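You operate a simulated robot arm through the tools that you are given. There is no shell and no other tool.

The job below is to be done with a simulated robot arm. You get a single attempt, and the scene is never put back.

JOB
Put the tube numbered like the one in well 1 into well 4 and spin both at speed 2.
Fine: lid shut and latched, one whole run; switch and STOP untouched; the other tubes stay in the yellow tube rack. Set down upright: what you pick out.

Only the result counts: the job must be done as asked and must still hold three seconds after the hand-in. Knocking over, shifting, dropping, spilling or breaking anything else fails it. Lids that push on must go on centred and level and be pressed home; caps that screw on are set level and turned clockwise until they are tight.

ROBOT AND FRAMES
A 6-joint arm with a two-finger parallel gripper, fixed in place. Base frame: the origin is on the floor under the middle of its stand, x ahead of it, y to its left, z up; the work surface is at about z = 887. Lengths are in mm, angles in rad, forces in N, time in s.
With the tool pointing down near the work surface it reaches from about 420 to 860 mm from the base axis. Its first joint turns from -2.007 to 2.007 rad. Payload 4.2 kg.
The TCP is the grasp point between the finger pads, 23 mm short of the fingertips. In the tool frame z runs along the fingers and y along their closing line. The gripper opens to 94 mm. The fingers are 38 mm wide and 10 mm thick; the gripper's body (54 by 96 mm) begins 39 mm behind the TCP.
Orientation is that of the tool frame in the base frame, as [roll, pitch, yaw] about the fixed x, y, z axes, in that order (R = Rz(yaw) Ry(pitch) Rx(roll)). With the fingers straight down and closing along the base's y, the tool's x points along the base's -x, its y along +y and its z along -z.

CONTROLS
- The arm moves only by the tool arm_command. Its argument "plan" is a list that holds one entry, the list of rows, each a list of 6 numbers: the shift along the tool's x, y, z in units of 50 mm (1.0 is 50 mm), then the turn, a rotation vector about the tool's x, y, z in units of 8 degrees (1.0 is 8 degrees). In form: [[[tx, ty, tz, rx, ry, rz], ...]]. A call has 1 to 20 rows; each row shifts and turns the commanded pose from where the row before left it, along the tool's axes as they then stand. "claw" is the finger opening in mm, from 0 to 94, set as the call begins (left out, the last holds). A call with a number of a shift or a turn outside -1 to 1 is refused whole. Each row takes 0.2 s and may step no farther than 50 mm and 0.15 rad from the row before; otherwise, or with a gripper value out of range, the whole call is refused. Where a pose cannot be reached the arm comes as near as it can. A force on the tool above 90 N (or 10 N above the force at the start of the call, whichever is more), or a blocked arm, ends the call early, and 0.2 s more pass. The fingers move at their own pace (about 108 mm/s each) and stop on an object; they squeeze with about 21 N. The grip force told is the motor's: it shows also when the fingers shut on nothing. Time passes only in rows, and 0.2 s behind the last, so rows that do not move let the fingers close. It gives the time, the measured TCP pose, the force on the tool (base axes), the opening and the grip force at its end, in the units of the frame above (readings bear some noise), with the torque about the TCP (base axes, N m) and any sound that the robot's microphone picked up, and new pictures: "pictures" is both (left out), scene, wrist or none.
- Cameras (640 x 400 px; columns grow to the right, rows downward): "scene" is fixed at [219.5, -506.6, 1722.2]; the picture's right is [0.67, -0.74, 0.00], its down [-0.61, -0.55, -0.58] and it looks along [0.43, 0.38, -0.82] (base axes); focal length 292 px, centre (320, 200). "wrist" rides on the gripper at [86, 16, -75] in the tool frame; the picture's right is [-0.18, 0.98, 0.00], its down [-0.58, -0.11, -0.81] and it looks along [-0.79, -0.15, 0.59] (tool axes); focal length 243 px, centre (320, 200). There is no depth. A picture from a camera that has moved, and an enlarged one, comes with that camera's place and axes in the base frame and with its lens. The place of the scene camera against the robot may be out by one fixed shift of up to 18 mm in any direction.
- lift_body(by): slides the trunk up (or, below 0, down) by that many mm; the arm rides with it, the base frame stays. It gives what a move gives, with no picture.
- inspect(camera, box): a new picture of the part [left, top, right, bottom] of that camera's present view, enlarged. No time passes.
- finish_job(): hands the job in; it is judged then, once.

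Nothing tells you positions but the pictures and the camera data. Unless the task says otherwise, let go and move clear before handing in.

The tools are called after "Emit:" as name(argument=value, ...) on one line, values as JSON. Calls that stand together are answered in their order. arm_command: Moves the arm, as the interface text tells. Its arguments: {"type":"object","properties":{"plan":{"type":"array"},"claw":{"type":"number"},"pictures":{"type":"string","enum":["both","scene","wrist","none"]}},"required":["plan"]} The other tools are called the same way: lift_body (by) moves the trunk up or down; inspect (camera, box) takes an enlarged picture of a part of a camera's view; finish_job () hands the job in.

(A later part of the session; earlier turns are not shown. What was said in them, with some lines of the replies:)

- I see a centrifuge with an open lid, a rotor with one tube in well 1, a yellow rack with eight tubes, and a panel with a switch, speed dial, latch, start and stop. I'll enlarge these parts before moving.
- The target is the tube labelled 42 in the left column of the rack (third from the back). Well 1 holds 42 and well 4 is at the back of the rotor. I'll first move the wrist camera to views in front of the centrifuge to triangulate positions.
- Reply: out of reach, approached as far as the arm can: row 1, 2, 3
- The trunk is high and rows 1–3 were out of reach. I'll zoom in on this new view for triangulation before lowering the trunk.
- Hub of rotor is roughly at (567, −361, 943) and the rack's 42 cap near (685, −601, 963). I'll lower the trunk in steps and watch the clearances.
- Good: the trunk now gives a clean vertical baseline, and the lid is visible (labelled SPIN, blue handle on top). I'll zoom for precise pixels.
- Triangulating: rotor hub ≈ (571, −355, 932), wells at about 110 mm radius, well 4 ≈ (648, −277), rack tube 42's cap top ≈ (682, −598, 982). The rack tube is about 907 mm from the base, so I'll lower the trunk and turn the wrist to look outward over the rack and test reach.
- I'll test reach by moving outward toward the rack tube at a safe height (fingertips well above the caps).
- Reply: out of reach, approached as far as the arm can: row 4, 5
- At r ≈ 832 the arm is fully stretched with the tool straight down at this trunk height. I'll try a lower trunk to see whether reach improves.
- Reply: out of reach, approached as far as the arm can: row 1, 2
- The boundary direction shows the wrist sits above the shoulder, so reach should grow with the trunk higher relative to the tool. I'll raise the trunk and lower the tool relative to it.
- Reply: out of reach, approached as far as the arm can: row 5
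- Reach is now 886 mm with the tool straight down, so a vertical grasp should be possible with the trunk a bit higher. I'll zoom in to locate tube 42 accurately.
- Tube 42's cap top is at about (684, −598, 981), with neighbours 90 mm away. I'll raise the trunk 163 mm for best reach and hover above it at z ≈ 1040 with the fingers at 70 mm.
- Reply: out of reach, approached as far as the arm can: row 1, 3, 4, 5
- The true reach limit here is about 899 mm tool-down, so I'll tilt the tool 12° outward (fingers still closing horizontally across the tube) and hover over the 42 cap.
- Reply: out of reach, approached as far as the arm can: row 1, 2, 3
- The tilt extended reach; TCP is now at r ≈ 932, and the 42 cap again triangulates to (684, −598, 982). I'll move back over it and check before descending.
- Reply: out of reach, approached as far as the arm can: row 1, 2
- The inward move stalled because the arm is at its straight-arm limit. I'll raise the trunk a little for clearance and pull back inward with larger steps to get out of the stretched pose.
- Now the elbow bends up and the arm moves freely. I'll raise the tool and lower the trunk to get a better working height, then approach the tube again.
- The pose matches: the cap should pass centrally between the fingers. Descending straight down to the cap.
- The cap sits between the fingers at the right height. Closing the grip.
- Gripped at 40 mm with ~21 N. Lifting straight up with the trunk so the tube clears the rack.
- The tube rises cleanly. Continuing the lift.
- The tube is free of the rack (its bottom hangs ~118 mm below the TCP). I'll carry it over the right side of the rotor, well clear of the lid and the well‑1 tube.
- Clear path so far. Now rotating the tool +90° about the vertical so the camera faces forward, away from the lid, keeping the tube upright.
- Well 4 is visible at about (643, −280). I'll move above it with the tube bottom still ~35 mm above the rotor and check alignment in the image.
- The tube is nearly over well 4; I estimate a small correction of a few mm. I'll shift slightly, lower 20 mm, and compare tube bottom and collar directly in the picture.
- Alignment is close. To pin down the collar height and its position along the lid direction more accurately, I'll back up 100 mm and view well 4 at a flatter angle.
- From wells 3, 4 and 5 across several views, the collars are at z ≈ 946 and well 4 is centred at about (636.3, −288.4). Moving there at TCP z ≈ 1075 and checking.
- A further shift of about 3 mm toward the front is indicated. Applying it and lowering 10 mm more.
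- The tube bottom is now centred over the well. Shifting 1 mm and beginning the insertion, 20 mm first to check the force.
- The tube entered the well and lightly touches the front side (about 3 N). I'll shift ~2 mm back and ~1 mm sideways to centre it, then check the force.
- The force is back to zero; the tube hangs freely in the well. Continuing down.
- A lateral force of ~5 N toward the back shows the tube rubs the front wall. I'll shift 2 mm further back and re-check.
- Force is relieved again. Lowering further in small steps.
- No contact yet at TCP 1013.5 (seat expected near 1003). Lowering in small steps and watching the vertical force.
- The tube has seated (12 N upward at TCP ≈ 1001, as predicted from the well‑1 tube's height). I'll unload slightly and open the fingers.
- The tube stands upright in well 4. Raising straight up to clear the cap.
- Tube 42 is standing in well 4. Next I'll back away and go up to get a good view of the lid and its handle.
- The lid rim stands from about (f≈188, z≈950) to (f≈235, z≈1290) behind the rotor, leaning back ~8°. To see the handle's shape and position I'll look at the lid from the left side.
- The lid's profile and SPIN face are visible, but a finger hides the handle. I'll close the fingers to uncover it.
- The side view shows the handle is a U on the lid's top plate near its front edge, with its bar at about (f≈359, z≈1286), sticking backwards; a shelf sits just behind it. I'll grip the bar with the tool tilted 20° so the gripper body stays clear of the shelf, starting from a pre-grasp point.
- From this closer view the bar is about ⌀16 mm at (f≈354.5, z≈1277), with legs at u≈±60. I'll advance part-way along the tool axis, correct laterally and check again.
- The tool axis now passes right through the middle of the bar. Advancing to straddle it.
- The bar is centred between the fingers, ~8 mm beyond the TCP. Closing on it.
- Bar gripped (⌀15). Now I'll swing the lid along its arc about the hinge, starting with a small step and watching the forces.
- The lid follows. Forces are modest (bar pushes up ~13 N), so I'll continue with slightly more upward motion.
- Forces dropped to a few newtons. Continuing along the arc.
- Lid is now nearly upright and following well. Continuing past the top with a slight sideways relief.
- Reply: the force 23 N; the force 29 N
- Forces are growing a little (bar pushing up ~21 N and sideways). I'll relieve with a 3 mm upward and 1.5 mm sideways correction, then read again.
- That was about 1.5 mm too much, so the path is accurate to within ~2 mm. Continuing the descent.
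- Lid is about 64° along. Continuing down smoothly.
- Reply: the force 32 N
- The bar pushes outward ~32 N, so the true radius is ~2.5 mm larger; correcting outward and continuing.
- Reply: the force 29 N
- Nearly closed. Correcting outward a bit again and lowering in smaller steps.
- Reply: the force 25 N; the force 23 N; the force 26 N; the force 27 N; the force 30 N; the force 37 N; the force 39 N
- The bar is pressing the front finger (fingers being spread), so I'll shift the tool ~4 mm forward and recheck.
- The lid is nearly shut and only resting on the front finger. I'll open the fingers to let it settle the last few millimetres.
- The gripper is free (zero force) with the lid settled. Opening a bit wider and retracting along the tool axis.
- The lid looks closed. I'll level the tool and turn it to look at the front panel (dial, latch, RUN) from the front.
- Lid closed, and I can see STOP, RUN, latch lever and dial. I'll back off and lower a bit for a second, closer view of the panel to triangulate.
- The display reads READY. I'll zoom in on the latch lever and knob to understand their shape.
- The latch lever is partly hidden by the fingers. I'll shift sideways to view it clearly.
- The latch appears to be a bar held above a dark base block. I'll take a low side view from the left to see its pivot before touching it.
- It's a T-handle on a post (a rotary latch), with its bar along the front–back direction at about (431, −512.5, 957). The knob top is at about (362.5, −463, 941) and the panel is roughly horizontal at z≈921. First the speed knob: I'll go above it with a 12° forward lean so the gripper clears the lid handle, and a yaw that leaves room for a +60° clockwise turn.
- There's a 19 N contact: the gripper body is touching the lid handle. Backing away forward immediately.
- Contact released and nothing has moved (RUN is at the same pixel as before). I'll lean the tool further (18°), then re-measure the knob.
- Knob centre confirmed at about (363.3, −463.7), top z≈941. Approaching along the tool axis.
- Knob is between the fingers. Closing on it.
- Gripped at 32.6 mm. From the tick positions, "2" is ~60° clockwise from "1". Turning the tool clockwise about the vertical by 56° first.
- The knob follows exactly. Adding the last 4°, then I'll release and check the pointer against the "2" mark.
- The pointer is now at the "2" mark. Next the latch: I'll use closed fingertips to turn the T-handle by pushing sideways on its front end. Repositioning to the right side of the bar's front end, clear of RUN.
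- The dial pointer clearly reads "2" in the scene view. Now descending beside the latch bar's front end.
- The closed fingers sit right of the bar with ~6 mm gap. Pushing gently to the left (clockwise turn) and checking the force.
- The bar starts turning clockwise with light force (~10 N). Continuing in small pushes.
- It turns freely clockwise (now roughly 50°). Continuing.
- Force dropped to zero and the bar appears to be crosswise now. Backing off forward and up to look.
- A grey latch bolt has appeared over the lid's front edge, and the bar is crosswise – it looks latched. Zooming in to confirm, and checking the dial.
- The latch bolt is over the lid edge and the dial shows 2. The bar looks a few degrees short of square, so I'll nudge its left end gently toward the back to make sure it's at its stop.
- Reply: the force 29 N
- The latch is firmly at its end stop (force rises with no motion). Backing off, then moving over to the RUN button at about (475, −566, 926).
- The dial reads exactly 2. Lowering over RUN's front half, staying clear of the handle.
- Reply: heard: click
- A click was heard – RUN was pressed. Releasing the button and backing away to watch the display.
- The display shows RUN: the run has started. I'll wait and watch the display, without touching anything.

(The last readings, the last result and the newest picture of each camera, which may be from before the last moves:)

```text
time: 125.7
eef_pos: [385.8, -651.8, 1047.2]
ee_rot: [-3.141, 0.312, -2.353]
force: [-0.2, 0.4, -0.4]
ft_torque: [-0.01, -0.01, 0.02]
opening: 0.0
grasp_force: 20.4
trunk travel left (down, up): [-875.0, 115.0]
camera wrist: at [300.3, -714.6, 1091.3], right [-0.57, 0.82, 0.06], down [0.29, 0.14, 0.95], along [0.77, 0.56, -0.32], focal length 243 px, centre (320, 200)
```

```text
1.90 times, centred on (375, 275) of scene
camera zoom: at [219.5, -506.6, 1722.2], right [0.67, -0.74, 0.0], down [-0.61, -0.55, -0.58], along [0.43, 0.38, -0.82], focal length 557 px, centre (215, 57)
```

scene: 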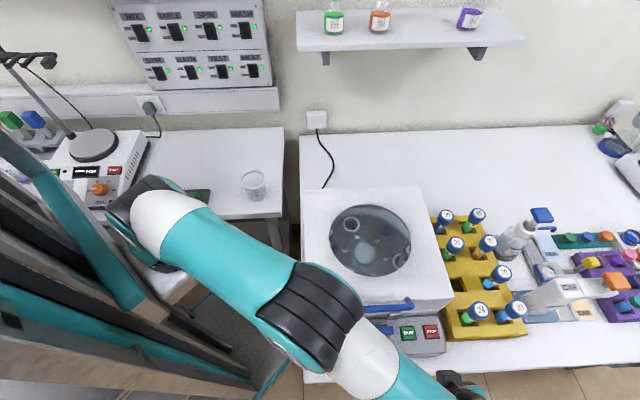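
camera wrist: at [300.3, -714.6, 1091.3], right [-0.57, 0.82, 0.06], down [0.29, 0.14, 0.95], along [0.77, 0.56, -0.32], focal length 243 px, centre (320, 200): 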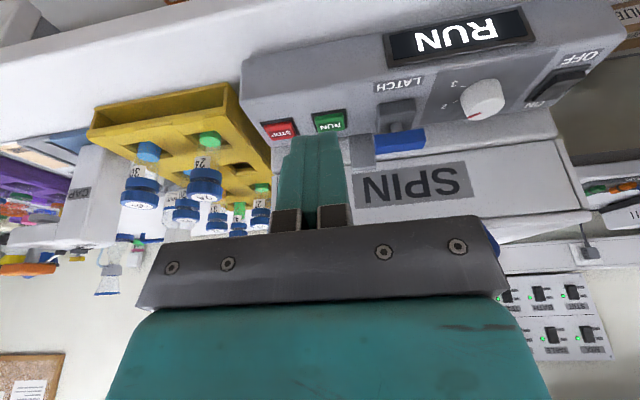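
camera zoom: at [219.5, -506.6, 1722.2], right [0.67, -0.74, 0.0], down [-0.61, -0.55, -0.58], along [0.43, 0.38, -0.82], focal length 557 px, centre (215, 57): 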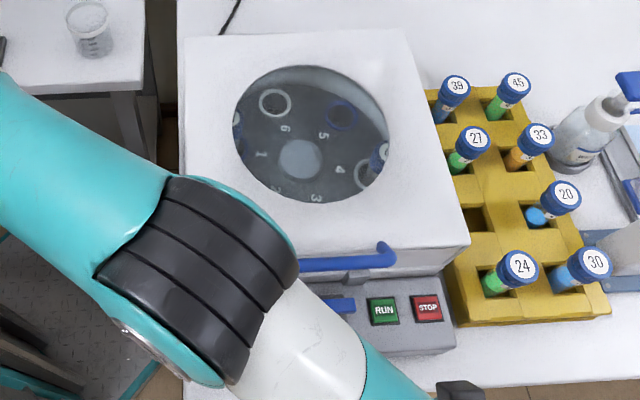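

The rotor is spinning with both tubes. Waiting on for the run to finish.

Emit:
arm_command(plan=[[[0, 0, 0, 0, 0, 0], [0, 0, 0, 0, 0, 0], [0, 0, 0, 0, 0, 0], [0, 0, 0, 0, 0, 0], [0, 0, 0, 0, 0, 0], [0, 0, 0, 0, 0, 0], [0, 0, 0, 0, 0, 0], [0, 0, 0, 0, 0, 0], [0, 0, 0, 0, 0, 0], [0, 0, 0, 0, 0, 0], [0, 0, 0, 0, 0, 0], [0, 0, 0, 0, 0, 0], [0, 0, 0, 0, 0, 0], [0, 0, 0, 0, 0, 0], [0, 0, 0, 0, 0, 0], [0, 0, 0, 0, 0, 0], [0, 0, 0, 0, 0, 0], [0, 0, 0, 0, 0, 0], [0, 0, 0, 0, 0, 0], [0, 0, 0, 0, 0, 0]]], pictures="wrist")

Emit:
arm_command(plan=[[[0, 0, 0, 0, 0, 0], [0, 0, 0, 0, 0, 0], [0, 0, 0, 0, 0, 0], [0, 0, 0, 0, 0, 0], [0, 0, 0, 0, 0, 0], [0, 0, 0, 0, 0, 0], [0, 0, 0, 0, 0, 0], [0, 0, 0, 0, 0, 0], [0, 0, 0, 0, 0, 0], [0, 0, 0, 0, 0, 0], [0, 0, 0, 0, 0, 0], [0, 0, 0, 0, 0, 0], [0, 0, 0, 0, 0, 0], [0, 0, 0, 0, 0, 0], [0, 0, 0, 0, 0, 0], [0, 0, 0, 0, 0, 0], [0, 0, 0, 0, 0, 0], [0, 0, 0, 0, 0, 0], [0, 0, 0, 0, 0, 0], [0, 0, 0, 0, 0, 0]]], pictures="both")

```text
time: 129.9
eef_pos: [384.6, -652.0, 1047.0]
ee_rot: [-3.14, 0.312, -2.355]
force: [0.4, -0.3, -0.5]
ft_torque: [0.0, -0.01, -0.02]
opening: 0.1
grasp_force: 20.6
trunk travel left (down, up): [-875.0, 115.0]
camera wrist: at [300.3, -714.6, 1091.3], right [-0.57, 0.82, 0.06], down [0.29, 0.14, 0.95], along [0.77, 0.56, -0.32], focal length 243 px, centre (320, 200)
```

wrist: 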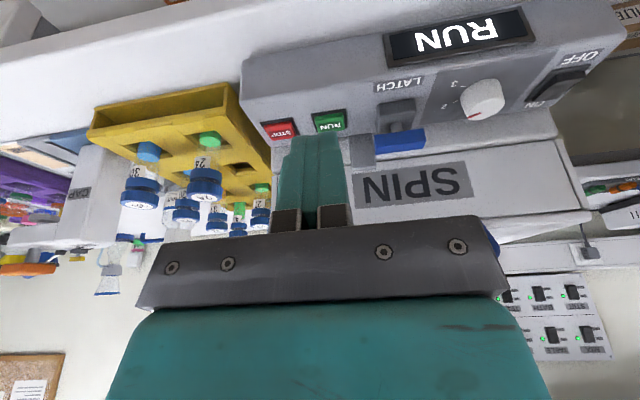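

```text
time: 134.1
eef_pos: [385.4, -652.4, 1048.0]
ee_rot: [-3.141, 0.312, -2.356]
force: [0.6, -0.1, -0.7]
ft_torque: [0.0, 0.01, 0.01]
opening: 0.0
grasp_force: 20.7
trunk travel left (down, up): [-875.0, 115.0]
camera wrist: at [300.3, -714.6, 1091.3], right [-0.57, 0.82, 0.06], down [0.29, 0.14, 0.95], along [0.77, 0.56, -0.32], focal length 243 px, centre (320, 200)
```

scene: 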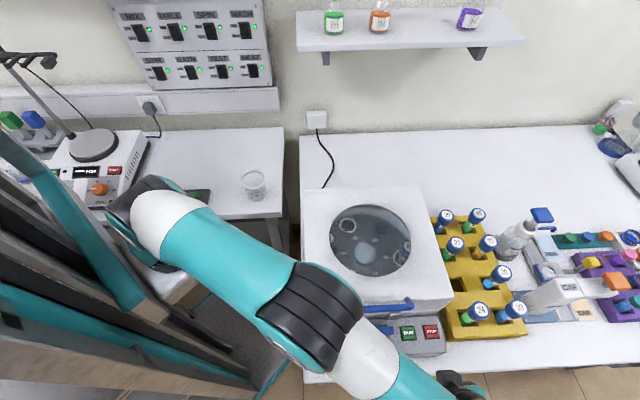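
wrist: 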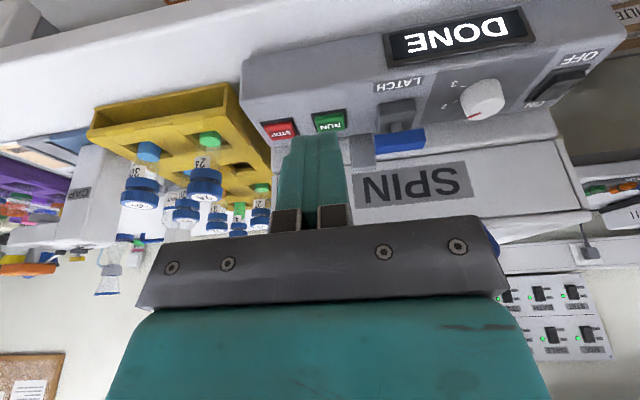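

The display shows DONE. A last check of the final state before handing in.

Emit:
arm_command(plan=[[[0.3, 0, -0.6, 0, 0, 0], [0, 0, 0, 0, 0, 0], [0, 0, 0, 0, 0, 0], [0, 0, 0, 0, 0, 0], [0, 0, 0, 0, 0, 0]]], pictures="both")

Emit:
inspect(camera="scene", box=[290, 170, 540, 380])

Emit:
inspect(camera="wrist", box=[220, 0, 620, 220])

```text
time: 135.3
eef_pos: [369.8, -670.3, 1072.1]
ee_rot: [3.141, 0.312, -2.355]
force: [0.1, 0.1, 0.5]
ft_torque: [0.01, 0.02, 0.0]
opening: 0.2
grasp_force: 20.9
trunk travel left (down, up): [-875.0, 115.0]
camera wrist: at [286.1, -733.2, 1116.0], right [-0.57, 0.82, 0.06], down [0.29, 0.14, 0.95], along [0.77, 0.56, -0.32], focal length 243 px, centre (320, 200)
```

scene: 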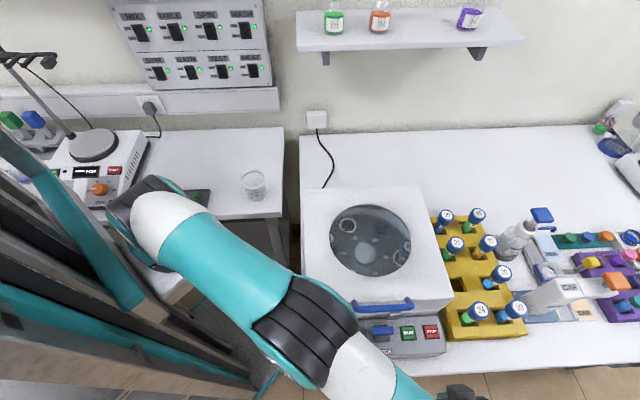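
wrist: 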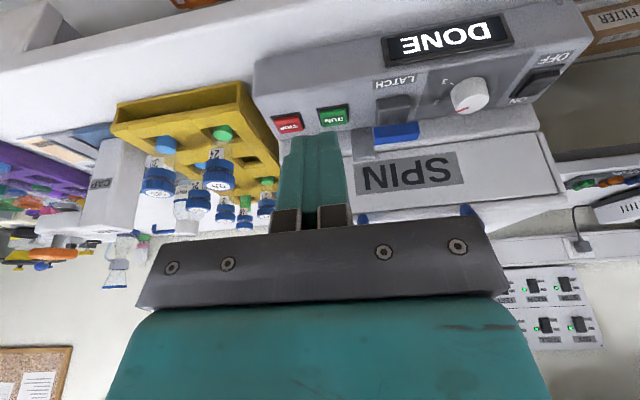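

```text
1.90 times, centred on (415, 275) of scene
camera zoom: at [219.5, -506.6, 1722.2], right [0.67, -0.74, 0.0], down [-0.61, -0.55, -0.58], along [0.43, 0.38, -0.82], focal length 557 px, centre (139, 57)
```

zoom: 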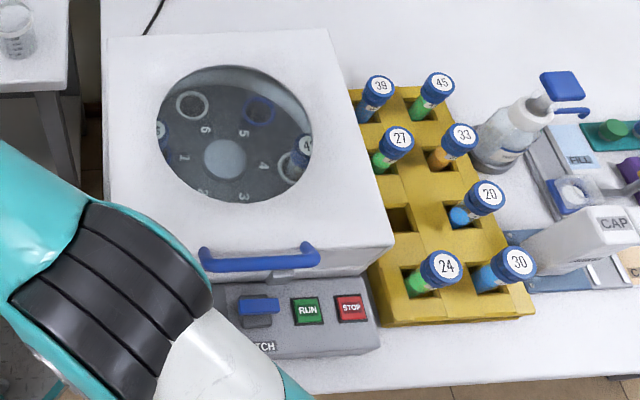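

```text
1.60 times, centred on (420, 110) of wrist
camera zoom: at [286.1, -733.2, 1116.0], right [-0.57, 0.82, 0.06], down [0.29, 0.14, 0.95], along [0.77, 0.56, -0.32], focal length 388 px, centre (160, 344)
```

zoom: 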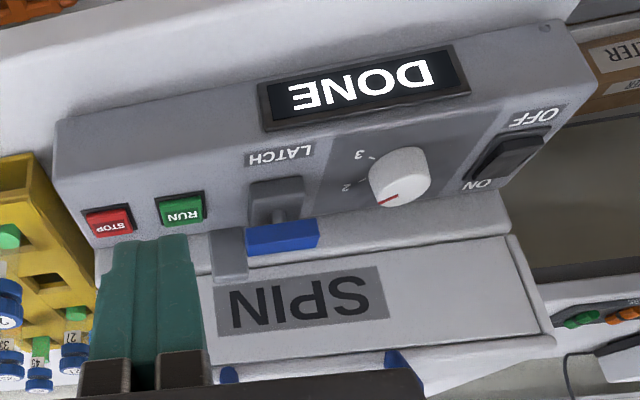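

The display reads DONE after one run at speed 2. The lid is shut and latched, both 42 tubes stand in wells 1 and 4, and the other seven tubes are still in the yellow rack. The gripper is clear, so I'm handing in.

Emit:
finish_job()

```text
The job is handed in.
```

I put the second tube numbered 42 into well 4, opposite the one in well 1. I then spun both for one whole run at speed 2 and handed the job in. I have not been told the verdict.

- **Run:** RUN was pressed once, the rotor turned with both tubes in it, and the display went from RUN to DONE.
- **Lid and latch:** I swung the lid shut by its handle and turned the latch to its end stop. Its bolt shows over the lid's front edge, and I left it closed and latched.
- **Speed dial:** the pointer sits on the 2 mark.
- **Untouched:** I did not touch the switch or STOP, and the other seven tubes are still in the yellow rack.

While I was lining up on the speed dial, the gripper body touched the closed lid's handle with about 19 N. I backed off at once; in the camera view the centrifuge had not shifted and the lid stayed shut.
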